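You operate a simulated robot arm through the tools that you are given. There is no shell and no other tool. Be economical: measure what you need, move in short steps, check, and stop when the job is done.

The job below is to be done with a simulated two-armed robot. You get a single attempt, and the scene is never put back.

Task
Screw the cap back on the red labelled bottle.

It is judged by the outcome, as a careful person would: the job done as asked, and still so three seconds after it is handed in. It fails if anything else is knocked over, pushed out of place, dropped, spilled or broken. A push-on lid holds only when it is set on centred and level and pressed home; a screw cap is set on level and turned clockwise until tight.

Robot
Two 7-joint arms with two-finger parallel grippers on one trunk, on a base that drives. Base frame: it is fixed to the floor where the robot stands at the start and does not move with it; the origin is under the middle of the robot, x ahead of it, y to its left, z up. Readings come in m, rad, newtons and seconds.
The left shoulder is at the start at [0.07, 0.177, 1.045], the right one opposite. With the tool pointing down near the work surface each hand reaches from about 0.3 to 0.74 m from the robot's upright axis, wherever it stands, measured 20 degrees to its own side. Payload 3.43 kg a hand.
Tool frame (each hand has its own): the origin (TCP) lies between the finger pads and is the grasp point; the fingertips stand 0.03 m ahead of it; z points along the fingers, y is the line along which they close. Largest opening 0.094 m; finger width 0.028, thickness 0.01; the body of the gripper, 0.05 by 0.096 m, starts 0.055 m behind the TCP.
Orientation is that of the tool frame in the base frame, as a unit quaternion [w, x, y, z]. With the fingers straight down and closing along the base's y, the tool's x points along the base's -x, its y along +y and its z along -z.

Tools
- The arms move only by the tool move_arm. It takes "left_commands", "right_commands" or both (then of equal length, played together; a hand with none holds still); each is a list that holds one entry, the list of rows, each a list of 7 numbers: the gripper command, from -1 (shut) to 1 (fully open), values between in proportion, then the shift along the tool's x, y, z in cm, then the turn, a rotation vector about the tool's x, y, z in rad. In form: [[[fingers, tx, ty, tz, rx, ry, rz], ...]]. A call has 1 to 12 rows; each row is the pose to reach, as a shift and turn from the pose commanded when the call began, along the tool's axes at that moment. A row lasts 0.2 s, in which the tool goes at most 0.05 m and 0.15 rad; a call with a longer step from one row to the next is refused whole, and so is a gripper value outside its range. Where a pose cannot be reached the arm comes as near as it can. A force on the tool above 40 N (or 10 N above the force at the start of the call, whichever is more), or a blocked arm, ends the call early, and 0.2 s more pass. The fingers move at their own pace (about 0.153 m/s each) and stop on an object; they squeeze with about 36 N. The grip force told is the motor's: it shows also when the fingers shut on nothing. Time passes only in rows, and 0.2 s behind the last, so rows that repeat a pose let the fingers close. The reply holds the time, the measured pose of the TCP, the force on the tool along the base axes, the opening and the grip force, in the units named above and with some noise.
- Cameras (640 x 400 px; columns grow to the right, rows downward): "scene" is now at [0.1355, 0.0209, 1.3625]; the picture's right is [0.22, -0.98, 0.00], its down [-0.57, -0.13, -0.81] and it looks along [0.79, 0.18, -0.59] (base axes); focal length 293 px, centre (320, 200). "left" rides on the left gripper at [0.076, -0.014, -0.102] in its tool frame; the picture's right is [0.18, 0.98, 0.00], its down [-0.75, 0.14, -0.64] and it looks along [-0.63, 0.12, 0.77] (tool axes); focal length 243 px, centre (320, 200). "right" rides on the right gripper at [0.076, 0.014, -0.103] in its tool frame; the picture's right is [-0.18, 0.98, 0.00], its down [-0.75, -0.14, -0.64] and it looks along [-0.63, -0.12, 0.77] (tool axes); focal length 243 px, centre (320, 200). There is no depth. A picture from a camera that has moved, and an enlarged one, comes with that camera's place and axes in the base frame and with its lens.
- get_image(camera): a new picture of that camera. It takes no simulated time.
- lift_body(by): slides the trunk up (or, below 0, down) by that many m; the arms and the scene camera ride with it, the base frame stays. It gives what a move gives, with no picture.
- steer(legs): drives the robot by 1 to 6 legs, each [ahead, turn to the left] in m and rad, along the robot's own axes; the way and the turn of a leg run together, so that a leg with both is an arc; at most 1.5 m and 3.142 rad a leg. The arms and the cameras ride along, it lands a little off, and it stops where it bumps. It gives what a move gives.
- pan_tilt(pan, tilt): turns the head with the scene camera to pan (to the left, within 1.501 rad either way) and tilt (down, from -0.506 to 1.204), counted from straight ahead of the robot. It gives what a move gives.
- enlarge(camera, box): a new picture of the part [left, top, right, bottom] of that camera's present view, enlarged. It takes no simulated time.
- job_done(): hands the job in; it is judged then, once.

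Work in short steps. Places have to be worked out from the pictures, the camera data and where the tool is seen: move nearer, look again, correct. Check each grasp and each placing, and mend what went wrong. You have 120 turns and 88 pictures in all, those below and enlarged ones among them. Open the grippers and draw the arms clear of the work before you hand the job in, unless the task says otherwise; then end with one line.

The tools are called after "Call:" as name(argument=value, ...) on one line, values as JSON. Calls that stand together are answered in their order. move_arm: Moves the arms, as the interface text tells. Its arguments: {"type":"object","properties":{"left_commands":{"type":"array","items":{"type":"array","items":{"type":"array","items":{"type":"number"}}}},"right_commands":{"type":"array","items":{"type":"array","items":{"type":"array","items":{"type":"number"}}}}},"required":[]} The other tools are called the same way: lift_body (by) slides the trunk up or down; steer (legs) drives the base; pan_tilt (pan, tilt) turns the head that bears the scene camera; get_image (camera) takes a picture; enlarge (camera, box) takes an enlarged picture of a part of a camera's view; job_done () hands the job in.

At the start:

```text
clock: 0.0
left_ee_pos: [0.5272, 0.2596, 1.1237]
left_orientation: [0.0, 0.0, 1.0, -0.001]
left_wrist_force: [0.1, -0.1, -1.0]
left_finger_gap: 0.0939
left_finger_force: 0.0
right_ee_pos: [0.5675, -0.1526, 1.0769]
right_orientation: [0.0, 0.0, 1.0, 0.0]
right_wrist_force: [0.1, 0.0, 0.5]
right_finger_gap: 0.0938
right_finger_force: 0.1
trunk travel left (down, up): [-0.625, 0.215]
robot x, y, heading: [0.0009, -0.0003, -0.0]
head pan, tilt: [0.223, 0.628]
```

scene: 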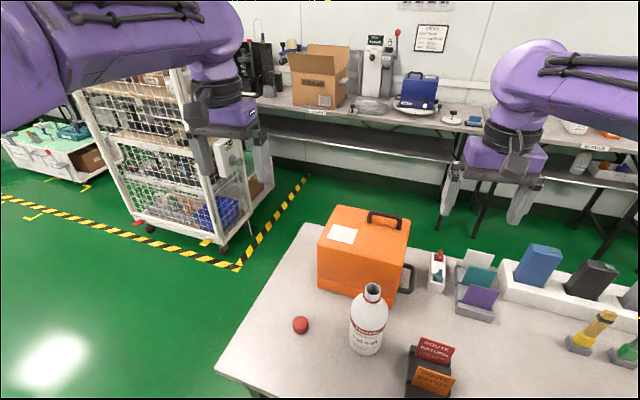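
right: 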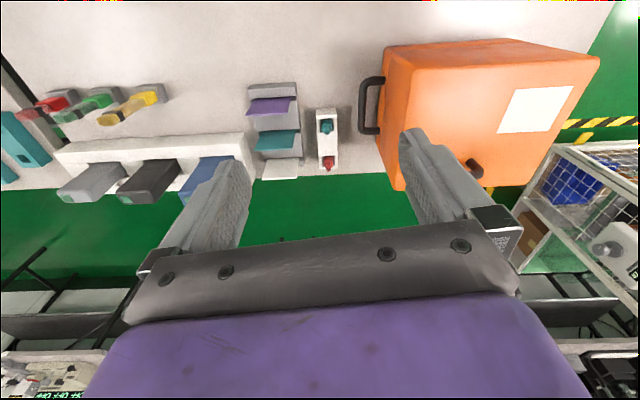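
left: 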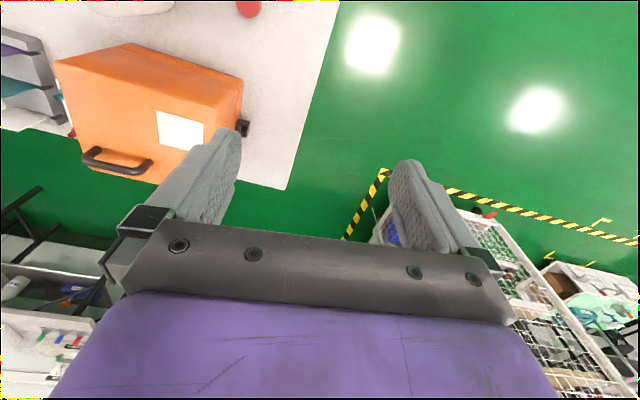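

The bottle stands near (0.46, 0.0), and a red round thing, likely the cap, is near (0.48, 0.145). I enlarge both to be sure.

Call:
enlarge(camera="scene", box=[270, 270, 430, 370])

Call:
enlarge(camera="scene", box=[400, 230, 640, 400])

```text
4.00 times, centred on (350, 320) of scene
camera zoom: at [0.1355, 0.0209, 1.3625], right [0.22, -0.98, 0.0], down [-0.57, -0.13, -0.81], along [0.79, 0.18, -0.59], focal length 1172 px, centre (200, -280)
```

zoom: 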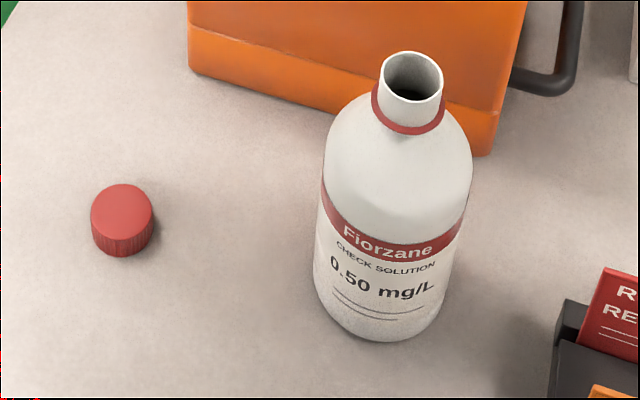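

```text
2.35 times, centred on (520, 315) of scene
camera zoom: at [0.1355, 0.0209, 1.3625], right [0.22, -0.98, 0.0], down [-0.57, -0.13, -0.81], along [0.79, 0.18, -0.59], focal length 689 px, centre (-151, -71)
```

zoom: 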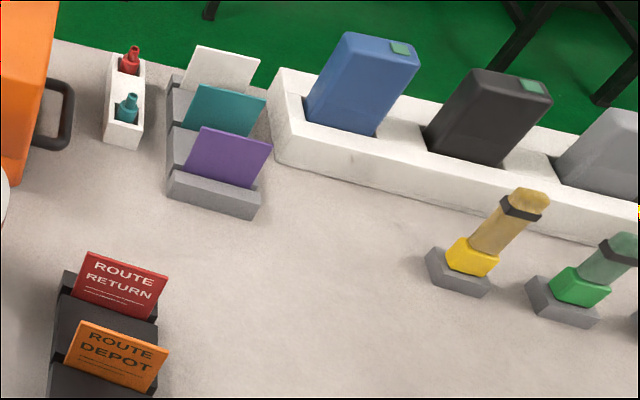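

The cap lies upright (top up), about 34 mm wide, at about (0.478, 0.145). I bring the left hand above it and look from its camera.

Call:
move_arm(left_commands=[[[1, 1, -2.3, 3.4, 0, 0, 0], [1, 2, -4.6, 6.8, 0, 0, 0], [1, 3, -6.9, 10.2, 0, 0, 0], [1, 4, -9.2, 13.6, 0, 0, 0], [1, 4.9, -11.5, 17, 0, 0, 0], [1, 4.9, -11.5, 17, 0, 0, 0]]])

Call:
get_image(camera="left")

Call:
get_image(camera="scene")

```text
clock: 1.4
left_ee_pos: [0.4751, 0.1446, 0.9558]
left_orientation: [0.0, -0.001, 1.0, 0.0]
left_wrist_force: [0.7, -0.3, -0.2]
left_finger_gap: 0.0942
left_finger_force: 0.0
right_ee_pos: [0.5666, -0.1534, 1.0775]
right_orientation: [0.001, -0.001, 1.0, 0.0]
right_wrist_force: [-0.2, -0.1, -0.8]
right_finger_gap: 0.094
right_finger_force: 0.0
trunk travel left (down, up): [-0.625, 0.215]
robot x, y, heading: [0.0004, 0.0006, 0.002]
head pan, tilt: [0.223, 0.628]
```

```text
82 pictures are left
camera left: at [0.3991, 0.1311, 1.0598], right [-0.18, 0.98, 0.0], down [0.75, 0.14, 0.64], along [0.63, 0.12, -0.77], focal length 243 px, centre (320, 200)
```

left: 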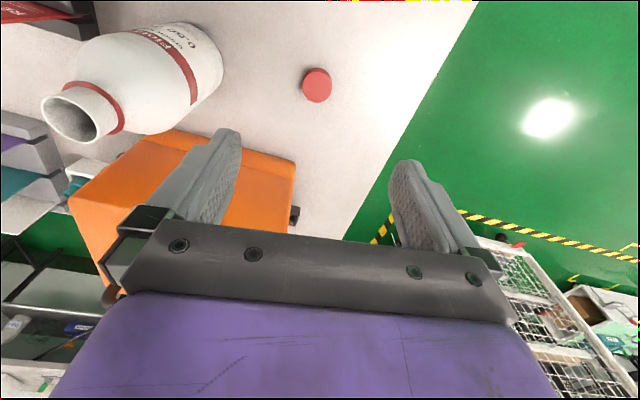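

```text
81 pictures are left
camera scene: at [0.1352, 0.0212, 1.3626], right [0.22, -0.98, 0.0], down [-0.57, -0.13, -0.81], along [0.79, 0.18, -0.59], focal length 293 px, centre (320, 200)
```

scene: 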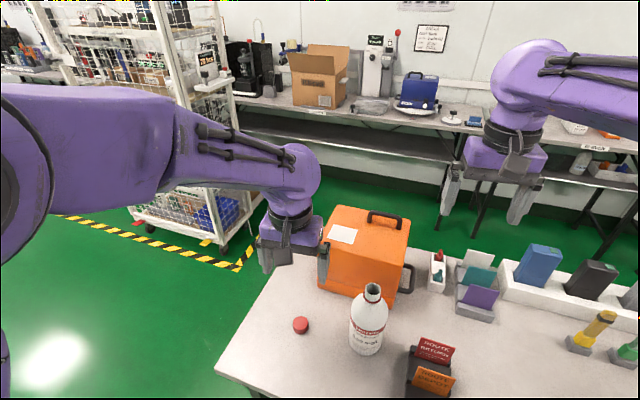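

Both views put the cap at about (0.477, 0.143). I go down 8 cm and refine.

Call:
move_arm(left_commands=[[[1, 0, 0, 4, 0, 0, 0], [1, 0, 0, 8, 0, 0, 0], [1, 0, -0.1, 8.5, 0, 0, 0]]])

Call:
get_image(camera="left")

Call:
enlarge(camera="scene", box=[240, 250, 400, 350])

```text
clock: 2.2
left_ee_pos: [0.4767, 0.143, 0.8702]
left_orientation: [0.0, 0.0, 1.0, 0.0]
left_wrist_force: [0.3, 0.5, 0.2]
left_finger_gap: 0.0941
left_finger_force: 0.1
right_ee_pos: [0.5661, -0.154, 1.0758]
right_orientation: [0.0, -0.001, 1.0, 0.0]
right_wrist_force: [-1.3, -0.1, -0.2]
right_finger_gap: 0.094
right_finger_force: 0.0
trunk travel left (down, up): [-0.625, 0.215]
robot x, y, heading: [-0.0001, 0.0005, -0.003]
head pan, tilt: [0.223, 0.628]
```

```text
80 pictures are left
camera left: at [0.3996, 0.1294, 0.9742], right [-0.18, 0.98, 0.0], down [0.75, 0.14, 0.64], along [0.63, 0.12, -0.77], focal length 243 px, centre (320, 200)
```

left: 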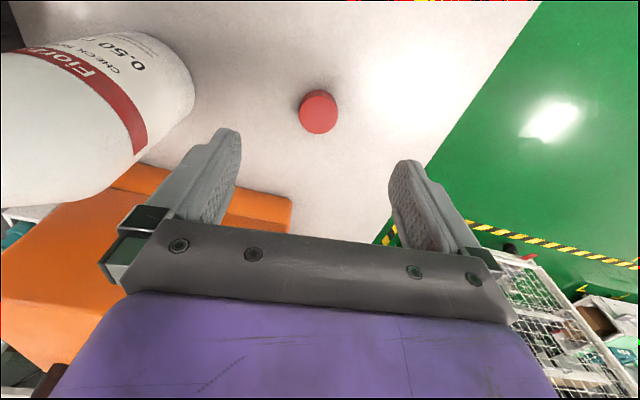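

```text
4.00 times, centred on (320, 300) of scene
camera zoom: at [0.1351, 0.0207, 1.3626], right [0.22, -0.98, 0.0], down [-0.57, -0.13, -0.81], along [0.79, 0.18, -0.59], focal length 1172 px, centre (320, -200)
```

zoom: 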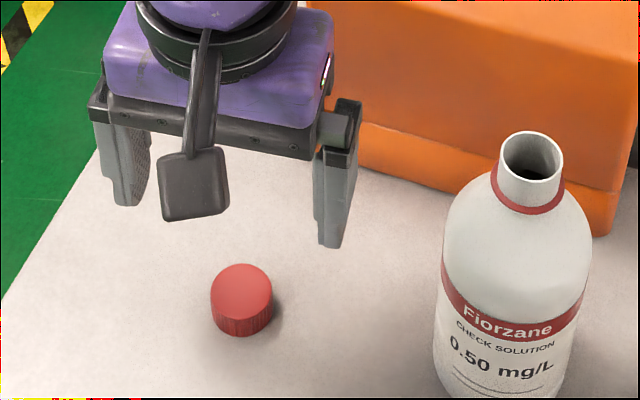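

The cap sits at about (0.474, 0.143). I go down so that the fingertips end just above the table.

Call:
move_arm(left_commands=[[[1, 0.25, 0, 4, 0, 0, 0], [1, 0.25, 0, 7, 0, 0, 0], [1, 0.25, 0, 8.3, 0, 0, 0], [1, 0.25, 0, 8.3, 0, 0, 0]]])

Call:
get_image(camera="left")

Call:
enlarge(camera="scene", box=[240, 250, 400, 350])

```text
clock: 3.2
left_ee_pos: [0.4754, 0.1407, 0.7854]
left_orientation: [0.0, 0.0, 1.0, 0.0]
left_wrist_force: [0.1, -0.4, 0.2]
left_finger_gap: 0.0942
left_finger_force: 0.1
right_ee_pos: [0.5661, -0.1539, 1.0765]
right_orientation: [0.0, 0.0, 1.0, 0.0]
right_wrist_force: [-0.1, -0.2, 0.1]
right_finger_gap: 0.0939
right_finger_force: 0.1
trunk travel left (down, up): [-0.625, 0.215]
robot x, y, heading: [-0.0004, -0.0017, 0.003]
head pan, tilt: [0.223, 0.628]
```

```text
78 pictures are left
camera left: at [0.3985, 0.1283, 0.891], right [-0.18, 0.98, 0.0], down [0.75, 0.14, 0.64], along [0.63, 0.12, -0.77], focal length 243 px, centre (320, 200)
```

left: 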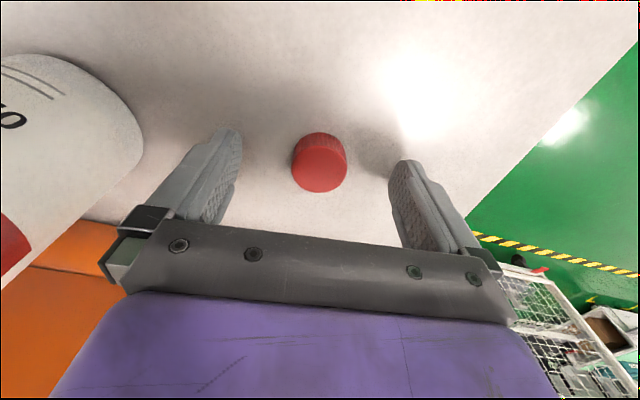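

```text
4.00 times, centred on (320, 300) of scene
camera zoom: at [0.1355, 0.0208, 1.3625], right [0.22, -0.98, 0.0], down [-0.57, -0.13, -0.81], along [0.79, 0.18, -0.59], focal length 1172 px, centre (320, -200)
```

zoom: 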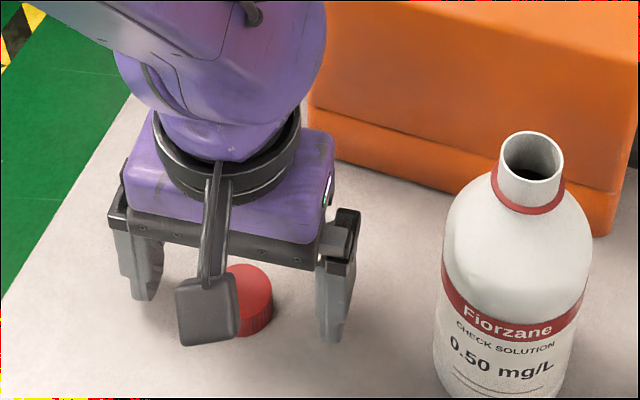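

The cap is centred between the fingers, a few mm nearer to the robot. I shift 3 mm and close gradually.

Call:
move_arm(left_commands=[[[1, 0.3, 0, 0, 0, 0, 0], [0.2, 0.3, 0, 0, 0, 0, 0], [-0.2, 0.3, 0, 0, 0, 0, 0], [-0.5, 0.3, 0, 0, 0, 0, 0], [-1, 0.3, 0, 0, 0, 0, 0], [-1, 0.3, 0, 0, 0, 0, 0]]])

Call:
get_image(camera="left")

```text
clock: 4.6
left_ee_pos: [0.4729, 0.1416, 0.7868]
left_orientation: [0.0, -0.001, 1.0, -0.001]
left_wrist_force: [-0.1, 0.4, -0.9]
left_finger_gap: 0.0311
left_finger_force: 36.4
right_ee_pos: [0.5667, -0.1538, 1.0763]
right_orientation: [0.0, 0.001, 1.0, 0.0]
right_wrist_force: [0.9, 0.6, -0.3]
right_finger_gap: 0.094
right_finger_force: 0.1
trunk travel left (down, up): [-0.625, 0.215]
robot x, y, heading: [0.0009, -0.0001, -0.001]
head pan, tilt: [0.223, 0.628]
```

```text
76 pictures are left
camera left: at [0.3956, 0.1287, 0.8909], right [-0.18, 0.98, 0.0], down [0.75, 0.14, 0.64], along [0.63, 0.12, -0.77], focal length 243 px, centre (320, 200)
```

left: 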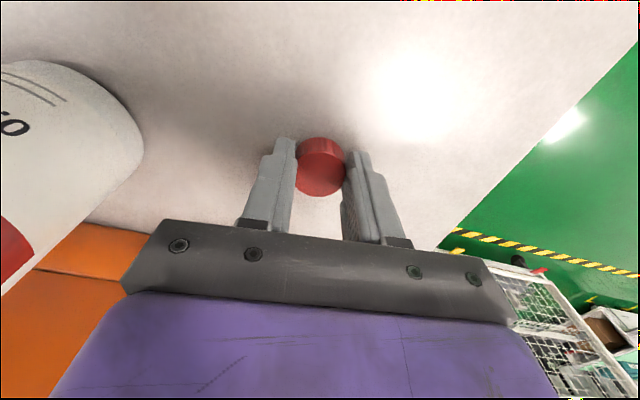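

The cap looks a bit off-centre towards the camera. I zoom in to judge.

Call:
enlarge(camera="left", box=[240, 110, 400, 210])

```text
4.00 times, centred on (320, 160) of left
camera zoom: at [0.3956, 0.1287, 0.8909], right [-0.18, 0.98, 0.0], down [0.75, 0.14, 0.64], along [0.63, 0.12, -0.77], focal length 970 px, centre (320, 360)
```

zoom: 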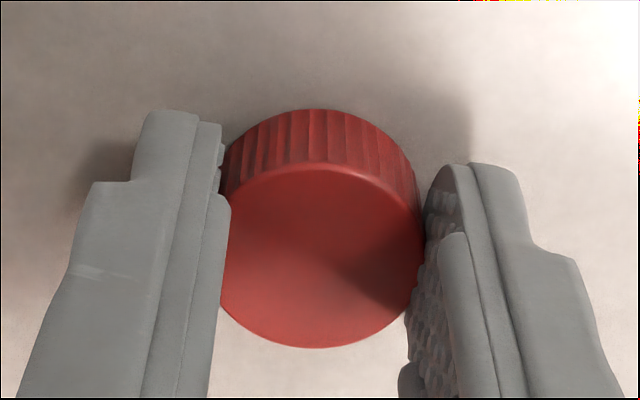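

The cap is held (gap 31 mm, force 36 N). I lift it straight up, then back the base off 12 cm so the right hand has room to come in low at the bottle.

Call:
move_arm(left_commands=[[[-1, 0, 0, -3, 0, 0, 0], [-1, 0, 0, -7, 0, 0, 0], [-1, 0, 0, -11, 0, 0, 0], [-1, 0, 0, -15, 0, 0, 0], [-1, 0, 0, -19, 0, 0, 0], [-1, 0, 0, -23, 0, 0, 0], [-1, 0, 0, -23, 0, 0, 0]]])

Call:
steer(legs=[[-0.12, 0]])

Call:
get_image(camera="scene")

Call:
enlarge(camera="left", box=[240, 110, 400, 210])

```text
clock: 6.2
left_ee_pos: [0.4706, 0.1417, 1.0154]
left_orientation: [0.0, 0.0, 1.0, 0.0]
left_wrist_force: [0.6, 0.4, 0.0]
left_finger_gap: 0.0311
left_finger_force: 35.9
right_ee_pos: [0.5668, -0.1537, 1.0766]
right_orientation: [0.0, 0.001, 1.0, -0.001]
right_wrist_force: [-0.3, -1.1, -0.1]
right_finger_gap: 0.094
right_finger_force: 0.2
trunk travel left (down, up): [-0.625, 0.215]
robot x, y, heading: [0.0007, 0.0005, -0.001]
head pan, tilt: [0.223, 0.628]
```

```text
clock: 7.4
left_ee_pos: [0.3497, 0.1413, 1.0148]
left_orientation: [0.001, 0.001, 1.0, 0.0]
left_wrist_force: [-0.6, -0.3, -0.6]
left_finger_gap: 0.0311
left_finger_force: 36.1
right_ee_pos: [0.4459, -0.1537, 1.0757]
right_orientation: [0.0, 0.001, 1.0, -0.001]
right_wrist_force: [0.8, -0.8, 0.0]
right_finger_gap: 0.094
right_finger_force: 0.1
trunk travel left (down, up): [-0.625, 0.215]
robot x, y, heading: [-0.1209, 0.0009, 0.002]
head pan, tilt: [0.223, 0.628]
```

```text
74 pictures are left
camera scene: at [0.0161, 0.0207, 1.3624], right [0.22, -0.98, 0.0], down [-0.57, -0.13, -0.81], along [0.79, 0.18, -0.59], focal length 293 px, centre (320, 200)
```

scene: 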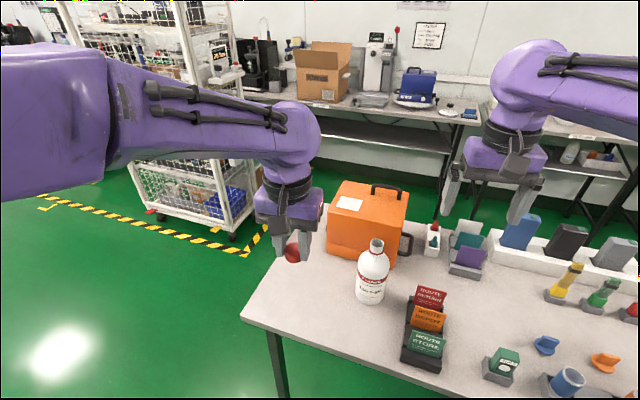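

```text
4.00 times, centred on (320, 160) of left
camera zoom: at [0.2738, 0.1288, 1.119], right [-0.18, 0.98, 0.0], down [0.75, 0.14, 0.64], along [0.63, 0.12, -0.77], focal length 970 px, centre (320, 360)
```

zoom: 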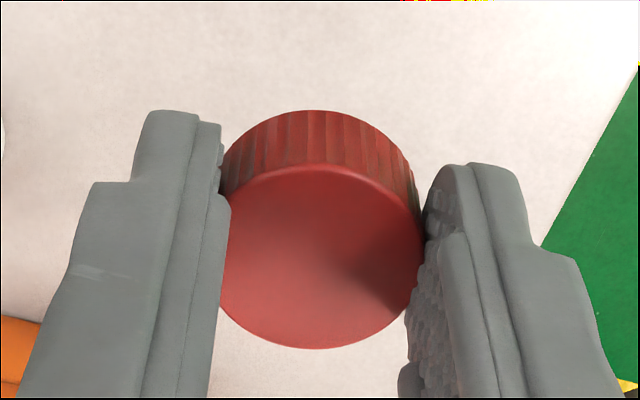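

Cap held securely. The rack with route cards reaches close to the right of the bottle, so the right hand should come in straight along +x. I zoom on the bottle for a better fix.

Call:
enlarge(camera="scene", box=[300, 220, 460, 320])

Call:
enlarge(camera="scene", box=[380, 270, 540, 370])

Call:
get_image(camera="right")

```text
4.00 times, centred on (380, 270) of scene
camera zoom: at [0.0161, 0.0207, 1.3624], right [0.22, -0.98, 0.0], down [-0.57, -0.13, -0.81], along [0.79, 0.18, -0.59], focal length 1172 px, centre (80, -80)
```

zoom: 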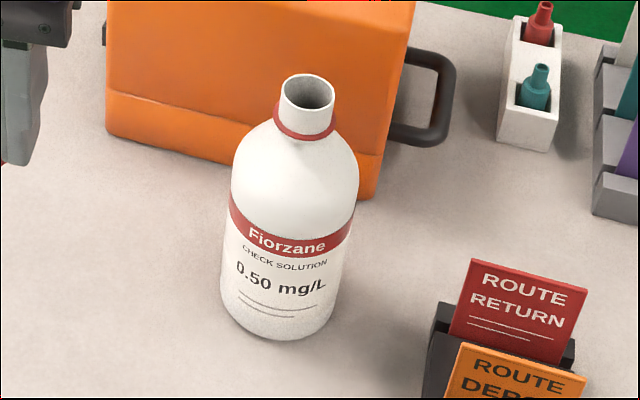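

```text
4.00 times, centred on (460, 320) of scene
camera zoom: at [0.0161, 0.0207, 1.3624], right [0.22, -0.98, 0.0], down [-0.57, -0.13, -0.81], along [0.79, 0.18, -0.59], focal length 1172 px, centre (-240, -280)
```

zoom: 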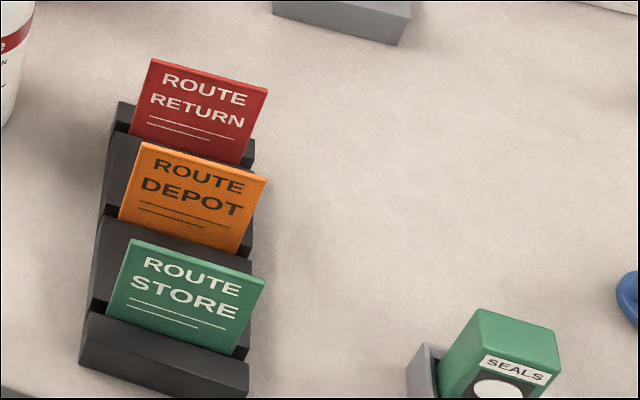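

```text
70 pictures are left
camera right: at [0.3702, -0.1405, 1.1794], right [0.19, 0.98, 0.0], down [0.75, -0.14, 0.64], along [0.63, -0.12, -0.77], focal length 243 px, centre (320, 200)
```

right: 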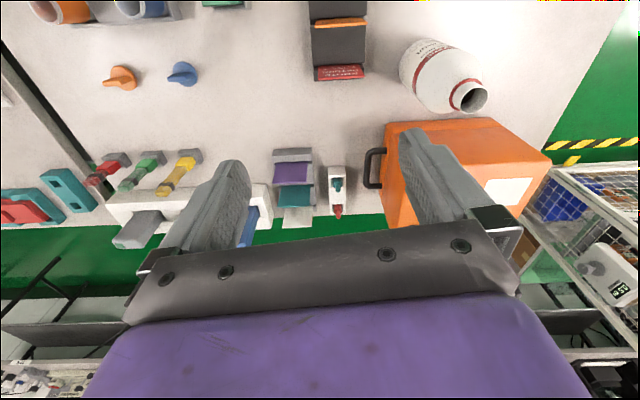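

Triangulation from four views puts the bottle mouth at about (0.477, 0.0, 0.922), body width about 73 mm. I move the left hand aside and turn the right hand to point forward with 30° downward tilt, behind the bottle and still high.

Call:
move_arm(left_commands=[[[-1, 0, 1, -1, 0, 0, 0], [-1, 0, 3, -2, 0, 0, 0], [-1, 0, 5, -3, 0, 0, 0], [-1, 0, 7, -4, 0, 0, 0], [-1, 0, 8, -4, 0, 0, 0], [-1, 0, 8, -4, 0, 0, 0], [-1, 0, 8, -4, 0, 0, 0], [-1, 0, 8, -4, 0, 0, 0]]], right_commands=[[[1, 1, 2.2, 0.7, 0, -0.1495, 0], [1, 2.1, 4.4, 1.4, 0, -0.299, 0], [1, 3.2, 6.6, 2.1, 0, -0.4485, 0], [1, 4.2, 8.8, 2.8, 0, -0.598, 0], [1, 5.2, 11, 3.5, 0, -0.7475, 0], [1, 6.3, 13.2, 4.3, 0, -0.897, 0], [1, 7.3, 15.4, 5, 0, -1.046, 0], [1, 7.3, 15.4, 5, 0, -1.046, 0]]])

Call:
get_image(camera="scene")

Call:
get_image(camera="right")

```text
clock: 9.2
left_ee_pos: [0.3508, 0.2215, 1.0563]
left_orientation: [0.0, 0.001, 1.0, 0.001]
left_wrist_force: [0.2, -0.2, 0.5]
left_finger_gap: 0.0309
left_finger_force: 36.2
right_ee_pos: [0.372, -0.0, 1.0268]
right_orientation: [0.499, -0.001, 0.867, 0.001]
right_wrist_force: [0.4, -0.9, -0.3]
right_finger_gap: 0.0942
right_finger_force: 0.1
trunk travel left (down, up): [-0.625, 0.215]
robot x, y, heading: [-0.1186, -0.0021, -0.005]
head pan, tilt: [0.223, 0.628]
```

```text
69 pictures are left
camera scene: at [0.0157, 0.02, 1.3625], right [0.22, -0.98, 0.0], down [-0.57, -0.13, -0.81], along [0.79, 0.18, -0.59], focal length 293 px, centre (320, 200)
```

scene: 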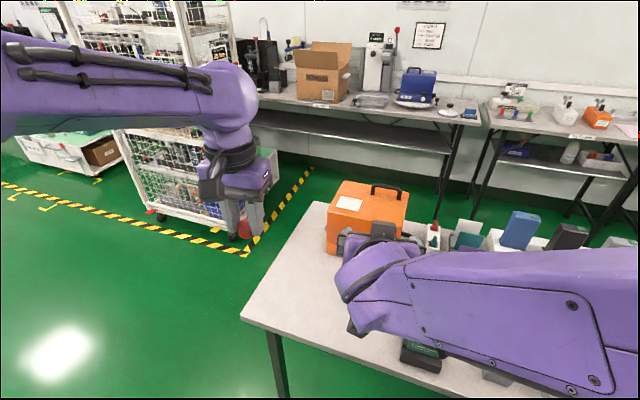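

```text
68 pictures are left
camera right: at [0.2449, 0.014, 1.0122], right [0.09, 0.98, 0.16], down [-0.18, -0.14, 0.97], along [0.98, -0.12, 0.16], focal length 243 px, centre (320, 200)
```

right: 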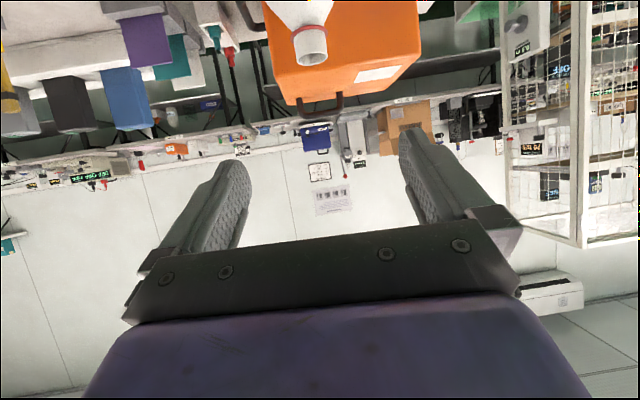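

Right hand is posed as wanted; the bottle mouth's y reads 0.00 from this camera. I lower it to z ≈ 0.88 behind the bottle.

Call:
move_arm(right_commands=[[[1, 3.2, 0, 1.84, 0, 0, 0], [1, 6.4, 0, 3.67, 0, 0, 0], [1, 9.6, 0, 5.5, 0, 0, 0], [1, 12.7, 0, 7.35, 0, 0, 0], [1, 12.7, 0, 7.35, 0, 0, 0]]])

Call:
get_image(camera="right")

Call:
get_image(camera="scene")

```text
clock: 10.4
left_ee_pos: [0.3495, 0.2219, 1.0553]
left_orientation: [0.0, 0.0, 1.0, -0.001]
left_wrist_force: [-0.7, -0.4, 0.0]
left_finger_gap: 0.0312
left_finger_force: 35.3
right_ee_pos: [0.3812, -0.002, 0.9048]
right_orientation: [0.508, 0.029, 0.861, 0.022]
right_wrist_force: [-0.3, 1.1, 0.5]
right_finger_gap: 0.094
right_finger_force: 0.1
trunk travel left (down, up): [-0.625, 0.215]
robot x, y, heading: [-0.1187, -0.0036, -0.004]
head pan, tilt: [0.223, 0.628]
```

```text
67 pictures are left
camera right: at [0.2551, 0.0162, 0.8895], right [0.12, 0.97, 0.23], down [-0.2, -0.2, 0.96], along [0.97, -0.16, 0.17], focal length 243 px, centre (320, 200)
```

right: 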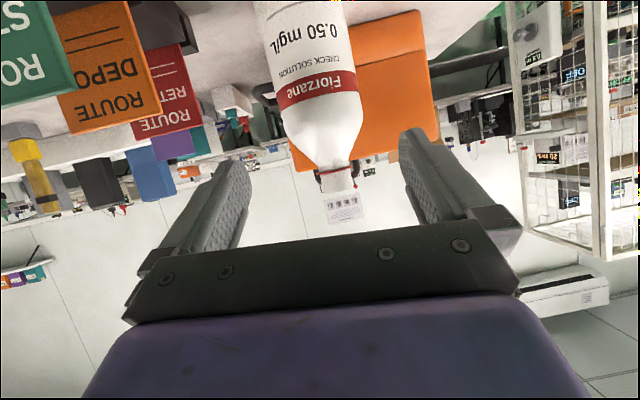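

```text
66 pictures are left
camera scene: at [0.0144, 0.0212, 1.3626], right [0.22, -0.98, 0.0], down [-0.57, -0.13, -0.81], along [0.79, 0.18, -0.59], focal length 293 px, centre (320, 200)
```

scene: 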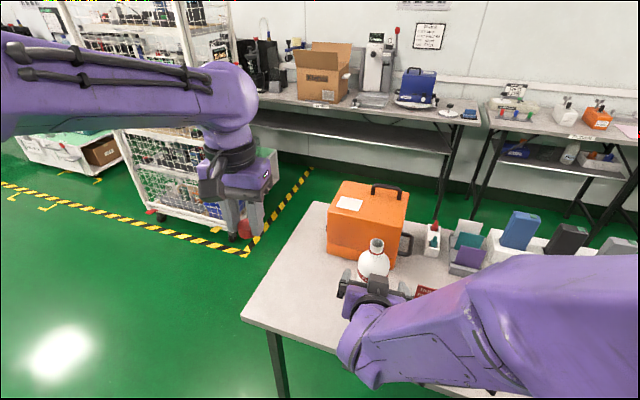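

The right arm can't quite reach the lower pose at this trunk height (z 0.905, slight twist). I raise it back and lower the trunk instead.

Call:
move_arm(left_commands=[[[-1, 0, 0, -2, 0, 0, 0], [-1, 0, 0, -5, 0, 0, 0], [-1, 0, 0, -8, 0, 0, 0], [-1, 0, 0, -8, 0, 0, 0], [-1, 0, 0, -8, 0, 0, 0]]], right_commands=[[[1, -3.2, 0, -1.84, 0, 0, 0], [1, -6.4, 0, -3.67, 0, 0, 0], [1, -9.6, 0, -5.5, 0, 0, 0], [1, -12.7, 0, -7.35, 0, 0, 0], [1, -12.7, 0, -7.35, 0, 0, 0]]])

Call:
lift_body(by=-0.12)

Call:
get_image(camera="scene")

Call:
get_image(camera="right")

```text
clock: 11.6
left_ee_pos: [0.351, 0.2228, 1.1343]
left_orientation: [0.0, 0.001, 1.0, 0.0]
left_wrist_force: [0.7, 1.2, 0.3]
left_finger_gap: 0.0312
left_finger_force: 35.7
right_ee_pos: [0.3742, 0.0002, 1.0264]
right_orientation: [0.499, 0.001, 0.867, -0.001]
right_wrist_force: [0.6, -0.1, -0.5]
right_finger_gap: 0.0941
right_finger_force: 0.1
trunk travel left (down, up): [-0.625, 0.215]
robot x, y, heading: [-0.1198, 0.0004, -0.004]
head pan, tilt: [0.223, 0.628]
```

```text
clock: 13.1
left_ee_pos: [0.3505, 0.2222, 1.0148]
left_orientation: [0.0, 0.001, 1.0, 0.0]
left_wrist_force: [-0.2, -0.2, 0.5]
left_finger_gap: 0.0314
left_finger_force: 36.2
right_ee_pos: [0.3735, -0.0003, 0.9055]
right_orientation: [0.499, 0.001, 0.867, -0.001]
right_wrist_force: [-0.6, 0.3, -0.2]
right_finger_gap: 0.094
right_finger_force: 0.2
trunk travel left (down, up): [-0.505, 0.335]
robot x, y, heading: [-0.1197, -0.0013, -0.004]
head pan, tilt: [0.223, 0.628]
```

```text
65 pictures are left
camera scene: at [0.0153, 0.0208, 1.2426], right [0.22, -0.98, 0.0], down [-0.57, -0.13, -0.81], along [0.79, 0.18, -0.59], focal length 293 px, centre (320, 200)
```

scene: 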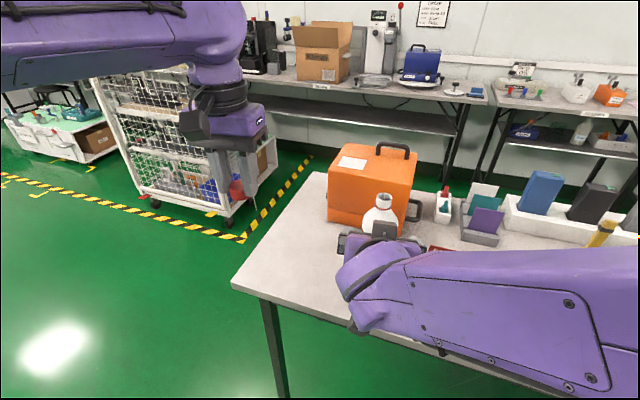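

```text
64 pictures are left
camera right: at [0.2468, 0.0137, 0.8918], right [0.09, 0.98, 0.16], down [-0.18, -0.14, 0.97], along [0.98, -0.12, 0.16], focal length 243 px, centre (320, 200)
```

right: 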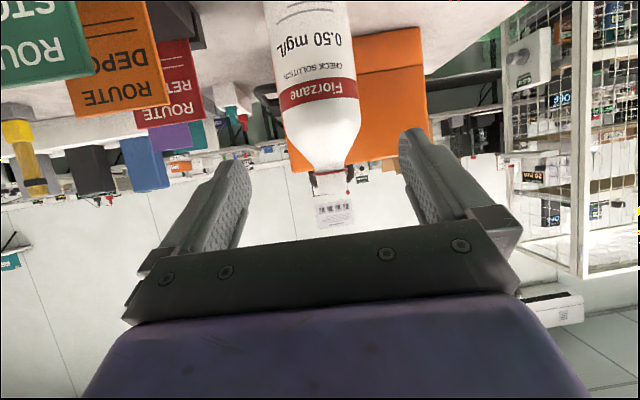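

Reached cleanly now; the forearm stays above and behind the card rack. The bottle body is centred at y ≈ 0, so I drop 2.7 cm and advance along the fingers halfway.

Call:
move_arm(right_commands=[[[1, 2.3, 0, 1.35, 0, 0, 0], [1, 2.3, 0, 4.35, 0, 0, 0], [1, 2.3, 0, 7.3, 0, 0, 0], [1, 2.3, 0, 7.3, 0, 0, 0]]])

Call:
get_image(camera="right")

Call:
get_image(camera="scene")

```text
clock: 14.1
left_ee_pos: [0.3507, 0.2205, 1.0147]
left_orientation: [-0.001, 0.001, 1.0, 0.0]
left_wrist_force: [0.0, 1.2, 0.6]
left_finger_gap: 0.0313
left_finger_force: 36.1
right_ee_pos: [0.425, -0.0014, 0.8499]
right_orientation: [0.5, 0.002, 0.866, -0.001]
right_wrist_force: [0.1, 0.0, 0.5]
right_finger_gap: 0.094
right_finger_force: 0.1
trunk travel left (down, up): [-0.505, 0.335]
robot x, y, heading: [-0.1198, -0.0017, -0.003]
head pan, tilt: [0.223, 0.628]
```

```text
63 pictures are left
camera right: at [0.297, 0.0135, 0.8352], right [0.09, 0.98, 0.16], down [-0.18, -0.14, 0.97], along [0.98, -0.12, 0.16], focal length 243 px, centre (320, 200)
```

right: 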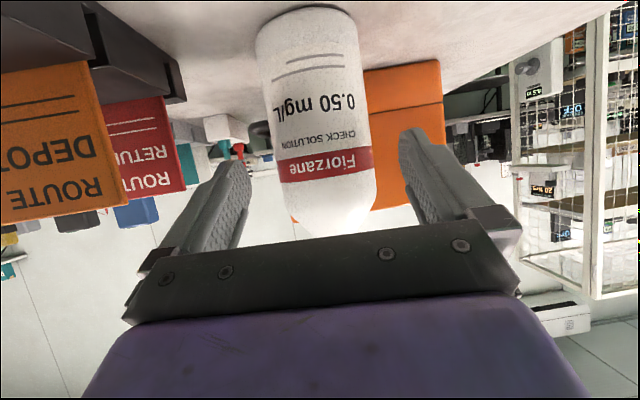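

```text
62 pictures are left
camera scene: at [0.0148, 0.0207, 1.2426], right [0.22, -0.98, 0.0], down [-0.57, -0.13, -0.81], along [0.79, 0.18, -0.59], focal length 293 px, centre (320, 200)
```

scene: 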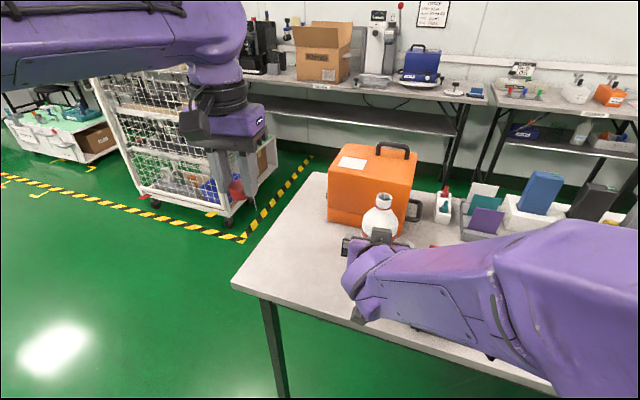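

Bottle is centred between the fingers. I advance the remaining 5.8 cm.

Call:
move_arm(right_commands=[[[1, 0, 0.1, 2, 0, 0, 0], [1, 0, 0.1, 4, 0, 0, 0], [1, 0, 0.1, 5.6, 0, 0, 0], [1, 0, 0.1, 5.6, 0, 0, 0]]])

Call:
get_image(camera="right")

```text
clock: 15.1
left_ee_pos: [0.35, 0.2218, 1.0148]
left_orientation: [0.0, 0.0, 1.0, 0.0]
left_wrist_force: [0.3, -0.3, -0.1]
left_finger_gap: 0.031
left_finger_force: 35.9
right_ee_pos: [0.4811, -0.0078, 0.8461]
right_orientation: [0.507, 0.025, 0.861, 0.019]
right_wrist_force: [0.4, 0.2, 0.2]
right_finger_gap: 0.0939
right_finger_force: 0.0
trunk travel left (down, up): [-0.505, 0.335]
robot x, y, heading: [-0.122, 0.0034, 0.0]
head pan, tilt: [0.223, 0.628]
```

```text
61 pictures are left
camera right: at [0.3536, 0.0114, 0.8313], right [0.11, 0.97, 0.22], down [-0.2, -0.19, 0.96], along [0.97, -0.15, 0.17], focal length 243 px, centre (320, 200)
```

right: 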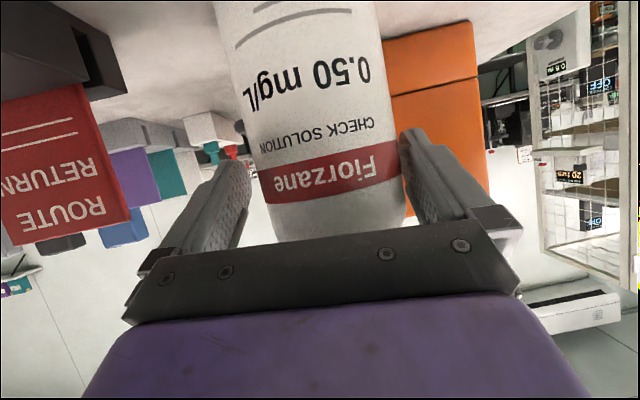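

The arm again hits a limit (z 0.846 and a slight twist, with no contact force). I back out and up, then lower the trunk another 7 cm.

Call:
move_arm(right_commands=[[[1, 0, 0, -2.8, 0, 0, 0], [1, 0, 0, -5.6, 0, 0, 0], [1, -2.2, 0, -6.8, 0, 0, 0], [1, -4.33, 0, -8.1, 0, 0, 0], [1, -4.33, 0, -8.1, 0, 0, 0]]], left_commands=[[[-1, 0, 0, -2, 0, 0, 0], [-1, 0, 0, -4, 0, 0, 0], [-1, 0, 0, -6, 0, 0, 0], [-1, 0, 0, -7, 0, 0, 0], [-1, 0, 0, -7, 0, 0, 0]]])

Call:
lift_body(by=-0.07)

Call:
get_image(camera="right")

Call:
get_image(camera="scene")

```text
clock: 16.3
left_ee_pos: [0.3524, 0.2204, 1.0852]
left_orientation: [0.0, 0.001, 1.0, 0.001]
left_wrist_force: [0.5, -0.3, -0.3]
left_finger_gap: 0.0309
left_finger_force: 36.1
right_ee_pos: [0.4246, 0.001, 0.8997]
right_orientation: [0.499, 0.0, 0.866, -0.001]
right_wrist_force: [0.0, -0.8, -0.6]
right_finger_gap: 0.0942
right_finger_force: 0.0
trunk travel left (down, up): [-0.505, 0.335]
robot x, y, heading: [-0.1192, 0.0009, -0.004]
head pan, tilt: [0.223, 0.628]
```

```text
clock: 17.4
left_ee_pos: [0.351, 0.2213, 1.0146]
left_orientation: [0.0, 0.001, 1.0, 0.0]
left_wrist_force: [0.2, -0.1, 0.5]
left_finger_gap: 0.031
left_finger_force: 35.9
right_ee_pos: [0.4236, 0.0005, 0.8291]
right_orientation: [0.5, 0.0, 0.866, -0.001]
right_wrist_force: [-0.1, -0.1, 0.7]
right_finger_gap: 0.0941
right_finger_force: 0.0
trunk travel left (down, up): [-0.435, 0.405]
robot x, y, heading: [-0.1215, 0.0002, 0.001]
head pan, tilt: [0.223, 0.628]
```

```text
60 pictures are left
camera right: at [0.2976, 0.0144, 0.8155], right [0.09, 0.98, 0.16], down [-0.18, -0.14, 0.97], along [0.98, -0.12, 0.16], focal length 243 px, centre (320, 200)
```

right: 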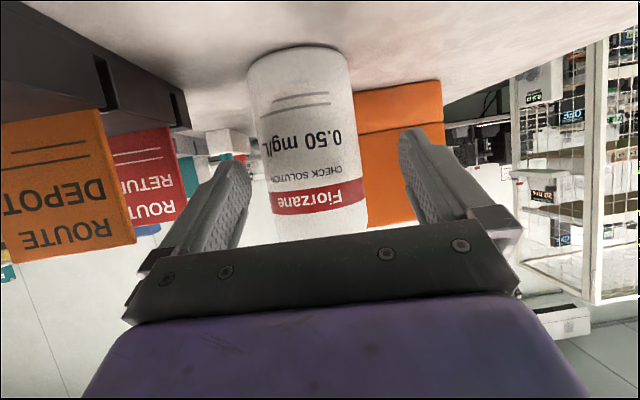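

```text
59 pictures are left
camera scene: at [0.0152, 0.0208, 1.1726], right [0.22, -0.98, 0.0], down [-0.57, -0.13, -0.81], along [0.79, 0.18, -0.59], focal length 293 px, centre (320, 200)
```

scene: 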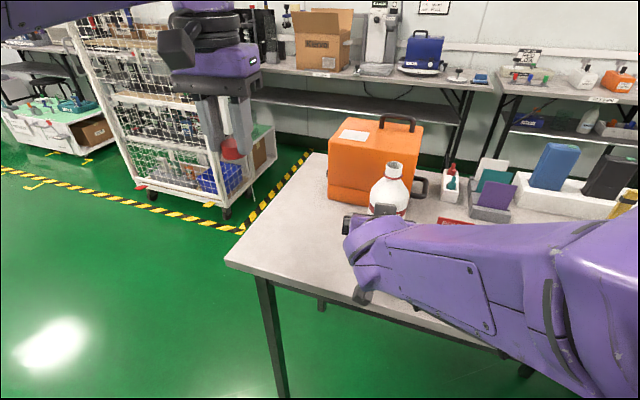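

Now advance horizontally 5 cm so the TCP comes to the bottle axis at z ≈ 0.825.

Call:
move_arm(right_commands=[[[1, -0.8, -0.1, 1.6, 0, 0, 0], [1, -1.6, -0.1, 3.2, 0, 0, 0], [1, -2.2, -0.1, 4.6, 0, 0, 0], [1, -2.2, -0.1, 4.6, 0, 0, 0]]])

Call:
get_image(camera="right")

```text
clock: 18.4
left_ee_pos: [0.3516, 0.2208, 1.015]
left_orientation: [-0.001, 0.0, 1.0, 0.0]
left_wrist_force: [-0.6, 0.2, -0.2]
left_finger_gap: 0.0311
left_finger_force: 36.0
right_ee_pos: [0.4791, -0.004, 0.844]
right_orientation: [0.505, 0.015, 0.863, 0.017]
right_wrist_force: [0.8, 0.3, -0.2]
right_finger_gap: 0.0941
right_finger_force: 0.1
trunk travel left (down, up): [-0.435, 0.405]
robot x, y, heading: [-0.1198, -0.0002, 0.001]
head pan, tilt: [0.223, 0.628]
```

```text
58 pictures are left
camera right: at [0.3512, 0.012, 0.8278], right [0.1, 0.97, 0.2], down [-0.19, -0.18, 0.96], along [0.98, -0.14, 0.17], focal length 243 px, centre (320, 200)
```

right: 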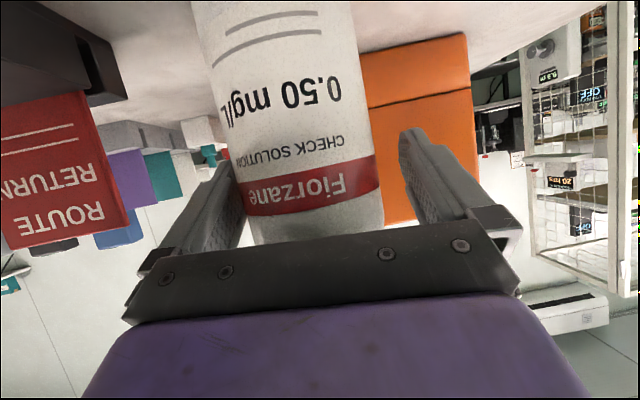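

Still slightly blocked at the far end, and there the palm would also be nearly touching the bottle. I back off 1.7 cm and steepen the tilt by 0.1 rad, which should stay within reach.

Call:
move_arm(right_commands=[[[1, 0, 0, -0.9, 0, 0.05, 0], [1, 0, 0, -1.7, 0, 0.1, 0], [1, 0, 0, -1.7, 0, 0.1, 0]]])

Call:
get_image(camera="right")

```text
clock: 19.2
left_ee_pos: [0.3519, 0.2213, 1.0142]
left_orientation: [-0.001, 0.001, 1.0, 0.0]
left_wrist_force: [-0.4, 0.0, -0.2]
left_finger_gap: 0.0309
left_finger_force: 35.9
right_ee_pos: [0.4599, -0.001, 0.8317]
right_orientation: [0.456, 0.0, 0.89, -0.001]
right_wrist_force: [-0.3, -0.4, -0.1]
right_finger_gap: 0.0939
right_finger_force: 0.0
trunk travel left (down, up): [-0.435, 0.405]
robot x, y, heading: [-0.1192, 0.0031, -0.004]
head pan, tilt: [0.223, 0.628]
```

```text
57 pictures are left
camera right: at [0.332, 0.0137, 0.8317], right [0.11, 0.98, 0.15], down [-0.08, -0.14, 0.99], along [0.99, -0.12, 0.06], focal length 243 px, centre (320, 200)
```

right: 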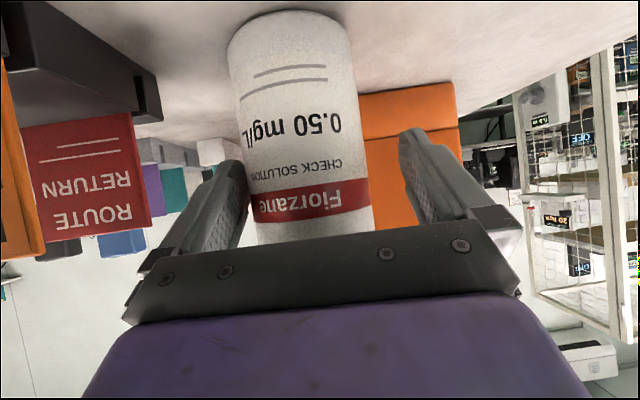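

Pose is now exact. The bottle's body reads at y ≈ -0.008, so I centre the hand on it (−0.7 cm) and close slowly.

Call:
move_arm(right_commands=[[[1, 0, -0.4, 0, 0, 0, 0], [1, 0, -0.7, 0, 0, 0, 0], [0.8, 0, -0.7, 0, 0, 0, 0], [0.7, 0, -0.7, 0, 0, 0, 0]]])

Call:
get_image(camera="right")

```text
clock: 20.2
left_ee_pos: [0.3509, 0.2209, 1.0149]
left_orientation: [0.0, 0.001, 1.0, 0.0]
left_wrist_force: [-0.7, 0.1, 0.2]
left_finger_gap: 0.0309
left_finger_force: 35.9
right_ee_pos: [0.4613, -0.0071, 0.834]
right_orientation: [0.455, 0.001, 0.89, -0.001]
right_wrist_force: [0.5, -0.2, 0.2]
right_finger_gap: 0.0802
right_finger_force: 0.0
trunk travel left (down, up): [-0.435, 0.405]
robot x, y, heading: [-0.1186, 0.0004, -0.001]
head pan, tilt: [0.223, 0.628]
```

```text
56 pictures are left
camera right: at [0.3325, 0.007, 0.8326], right [0.11, 0.98, 0.15], down [-0.08, -0.14, 0.99], along [0.99, -0.12, 0.06], focal length 243 px, centre (320, 200)
```

right: 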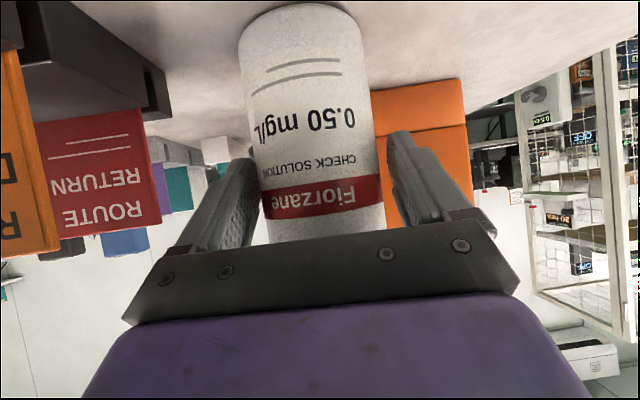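

Nearly centred; I nudge 1.5 mm more and close fully.

Call:
move_arm(right_commands=[[[0.7, 0, -0.15, 0, 0, 0, 0], [0.6, 0, -0.15, 0, 0, 0, 0], [0.5, 0, -0.15, 0, 0, 0, 0], [0.3, 0, -0.15, 0, 0, 0, 0], [-1, 0, -0.15, 0, 0, 0, 0], [-1, 0, -0.15, 0, 0, 0, 0]]])

Call:
get_image(camera="right")

Call:
get_image(camera="scene")

```text
clock: 21.6
left_ee_pos: [0.352, 0.2218, 1.0145]
left_orientation: [0.0, 0.002, 1.0, 0.0]
left_wrist_force: [0.9, 0.2, 0.0]
left_finger_gap: 0.031
left_finger_force: 35.9
right_ee_pos: [0.4614, -0.009, 0.8352]
right_orientation: [0.456, 0.003, 0.89, 0.003]
right_wrist_force: [1.6, -0.6, -0.1]
right_finger_gap: 0.0703
right_finger_force: 36.1
trunk travel left (down, up): [-0.435, 0.405]
robot x, y, heading: [-0.1243, 0.002, 0.0]
head pan, tilt: [0.223, 0.628]
```

```text
55 pictures are left
camera right: at [0.3338, 0.0048, 0.8348], right [0.11, 0.98, 0.16], down [-0.08, -0.15, 0.99], along [0.99, -0.12, 0.06], focal length 243 px, centre (320, 200)
```

right: 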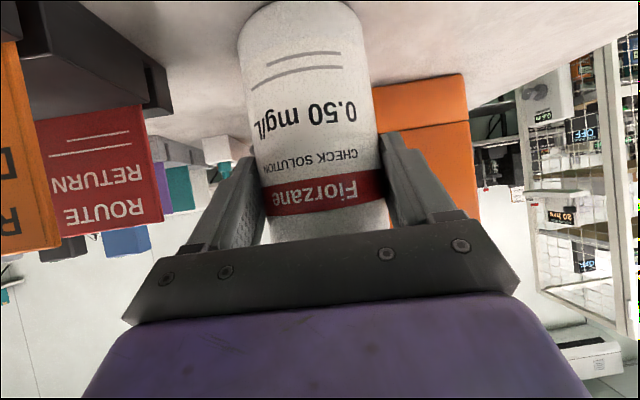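

```text
54 pictures are left
camera scene: at [0.0157, 0.0207, 1.1725], right [0.22, -0.98, 0.0], down [-0.57, -0.13, -0.81], along [0.79, 0.18, -0.59], focal length 293 px, centre (320, 200)
```

scene: 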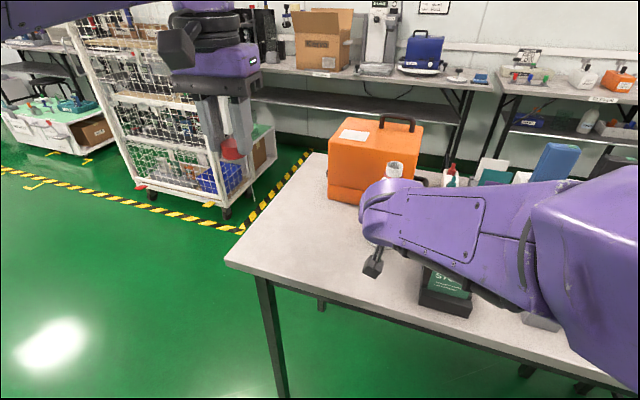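

Bottle gripped (gap 70 mm, 36 N). Now I lift the left hand a little and carry the cap to above the mouth.

Call:
move_arm(left_commands=[[[-1, 0, 0, -3, 0, 0, 0], [-1, -1, -2, -5, 0, 0, 0], [-1, -3.2, -6, -5, 0, 0, 0], [-1, -5.4, -10, -5, 0, 0, 0], [-1, -7.6, -14, -5, 0, 0, 0], [-1, -9.7, -18, -5, 0, 0, 0], [-1, -11.6, -21, -5, 0, 0, 0], [-1, -12.5, -23, -5, 0, 0, 0], [-1, -12.5, -23, -4, 0, 0, 0], [-1, -12.5, -23, -4, 0, 0, 0]]])

Call:
get_image(camera="left")

Call:
get_image(camera="scene")

Call:
get_image(camera="right")

```text
clock: 23.8
left_ee_pos: [0.4421, 0.0487, 1.0045]
left_orientation: [-0.001, 0.001, 1.0, 0.0]
left_wrist_force: [1.4, -0.3, -0.4]
left_finger_gap: 0.0315
left_finger_force: 35.8
left hand out of reach, approached as far as the arm can: row 5, 6, 7, 8, 9, 10
right_ee_pos: [0.4653, -0.0108, 0.8348]
right_orientation: [0.456, 0.006, 0.89, 0.002]
right_wrist_force: [4.5, 2.4, 7.2]
right_finger_gap: 0.07
right_finger_force: 36.0
trunk travel left (down, up): [-0.435, 0.405]
robot x, y, heading: [-0.1181, -0.0001, -0.003]
head pan, tilt: [0.223, 0.628]
```

```text
53 pictures are left
camera left: at [0.3658, 0.0353, 1.1073], right [-0.18, 0.98, 0.0], down [0.76, 0.14, 0.64], along [0.63, 0.12, -0.77], focal length 243 px, centre (320, 200)
```

left: 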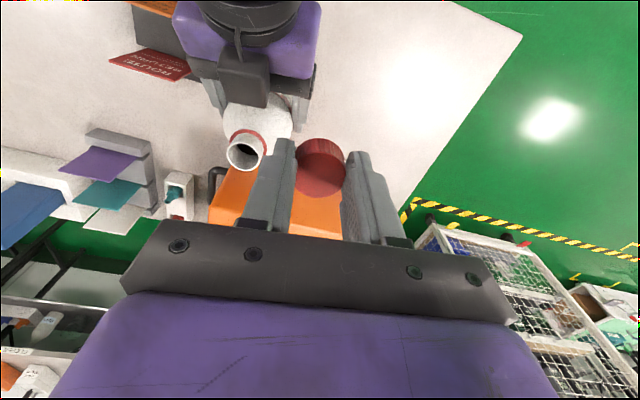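

```text
52 pictures are left
camera scene: at [0.0196, 0.0193, 1.1723], right [0.22, -0.98, 0.0], down [-0.58, -0.13, -0.81], along [0.79, 0.18, -0.59], focal length 293 px, centre (320, 200)
```

scene: 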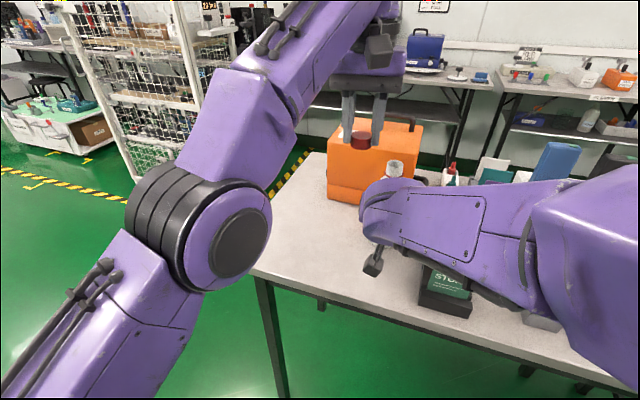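

```text
51 pictures are left
camera right: at [0.3375, 0.0037, 0.8346], right [0.11, 0.98, 0.16], down [-0.08, -0.15, 0.99], along [0.99, -0.12, 0.06], focal length 243 px, centre (320, 200)
```

right: 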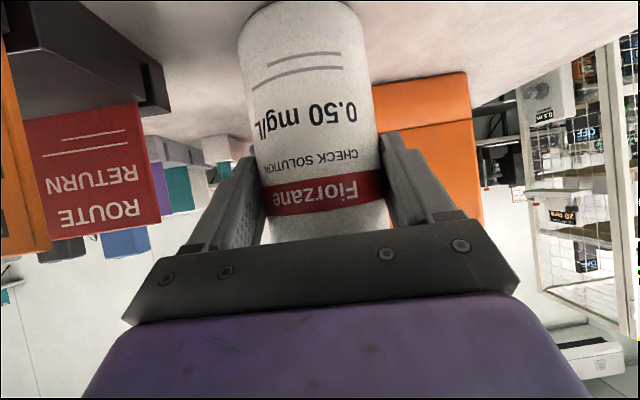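

The left arm is out of reach from here. I take it back, release the bottle, withdraw the right hand straight back, and will then drive nearer.

Call:
move_arm(left_commands=[[[-1, 2, 4, 0, 0, 0, 0], [-1, 4.2, 8, 0, 0, 0, 0], [-1, 6.4, 12, 0, 0, 0, 0], [-1, 8.6, 16, 0, 0, 0, 0], [-1, 10.6, 20, 0, 0, 0, 0], [-1, 12.5, 23, 0, 0, 0, 0], [-1, 12.5, 23, 0, 0, 0, 0], [-1, 12.5, 23, 0, 0, 0, 0], [-1, 12.5, 23, 0, 0, 0, 0], [-1, 12.5, 23, 0, 0, 0, 0], [-1, 12.5, 23, 0, 0, 0, 0], [-1, 12.5, 23, 0, 0, 0, 0]]], right_commands=[[[-1, 0, 0, 0, 0, 0, 0], [-1, 0, 0, 0, 0, 0, 0], [-1, 0, 0, 0, 0, 0, 0], [-1, 0, 0, 0, 0, 0, 0], [-1, 0, 0, 0, 0, 0, 0], [-1, 0, 0, 0, 0, 0, 0], [0.6, 0, 0, 0, 0, 0, 0], [1, 0, 0, 0, 0, 0, 0], [1, 1, 0, -2.3, 0, 0, 0], [1, 2.1, 0, -4.6, 0, 0, 0], [1, 4.2, 0, -9.3, 0, 0, 0], [1, 4.2, 0, -9.3, 0, 0, 0]]])

Call:
get_image(camera="right")

```text
refused: row 11 steps farther than a row can; nothing moved
```

```text
50 pictures are left
camera right: at [0.3375, 0.0037, 0.8346], right [0.11, 0.98, 0.16], down [-0.08, -0.15, 0.99], along [0.99, -0.12, 0.06], focal length 243 px, centre (320, 200)
```

right: 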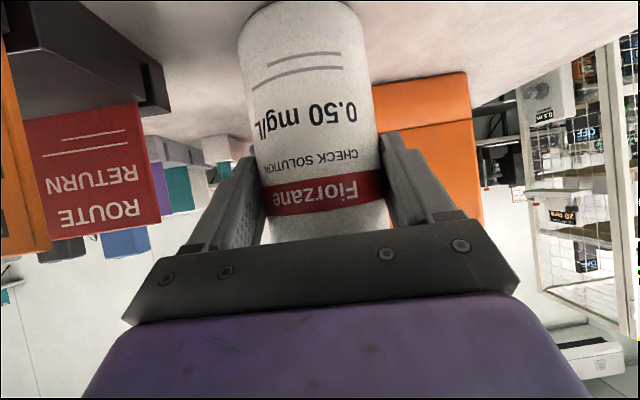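

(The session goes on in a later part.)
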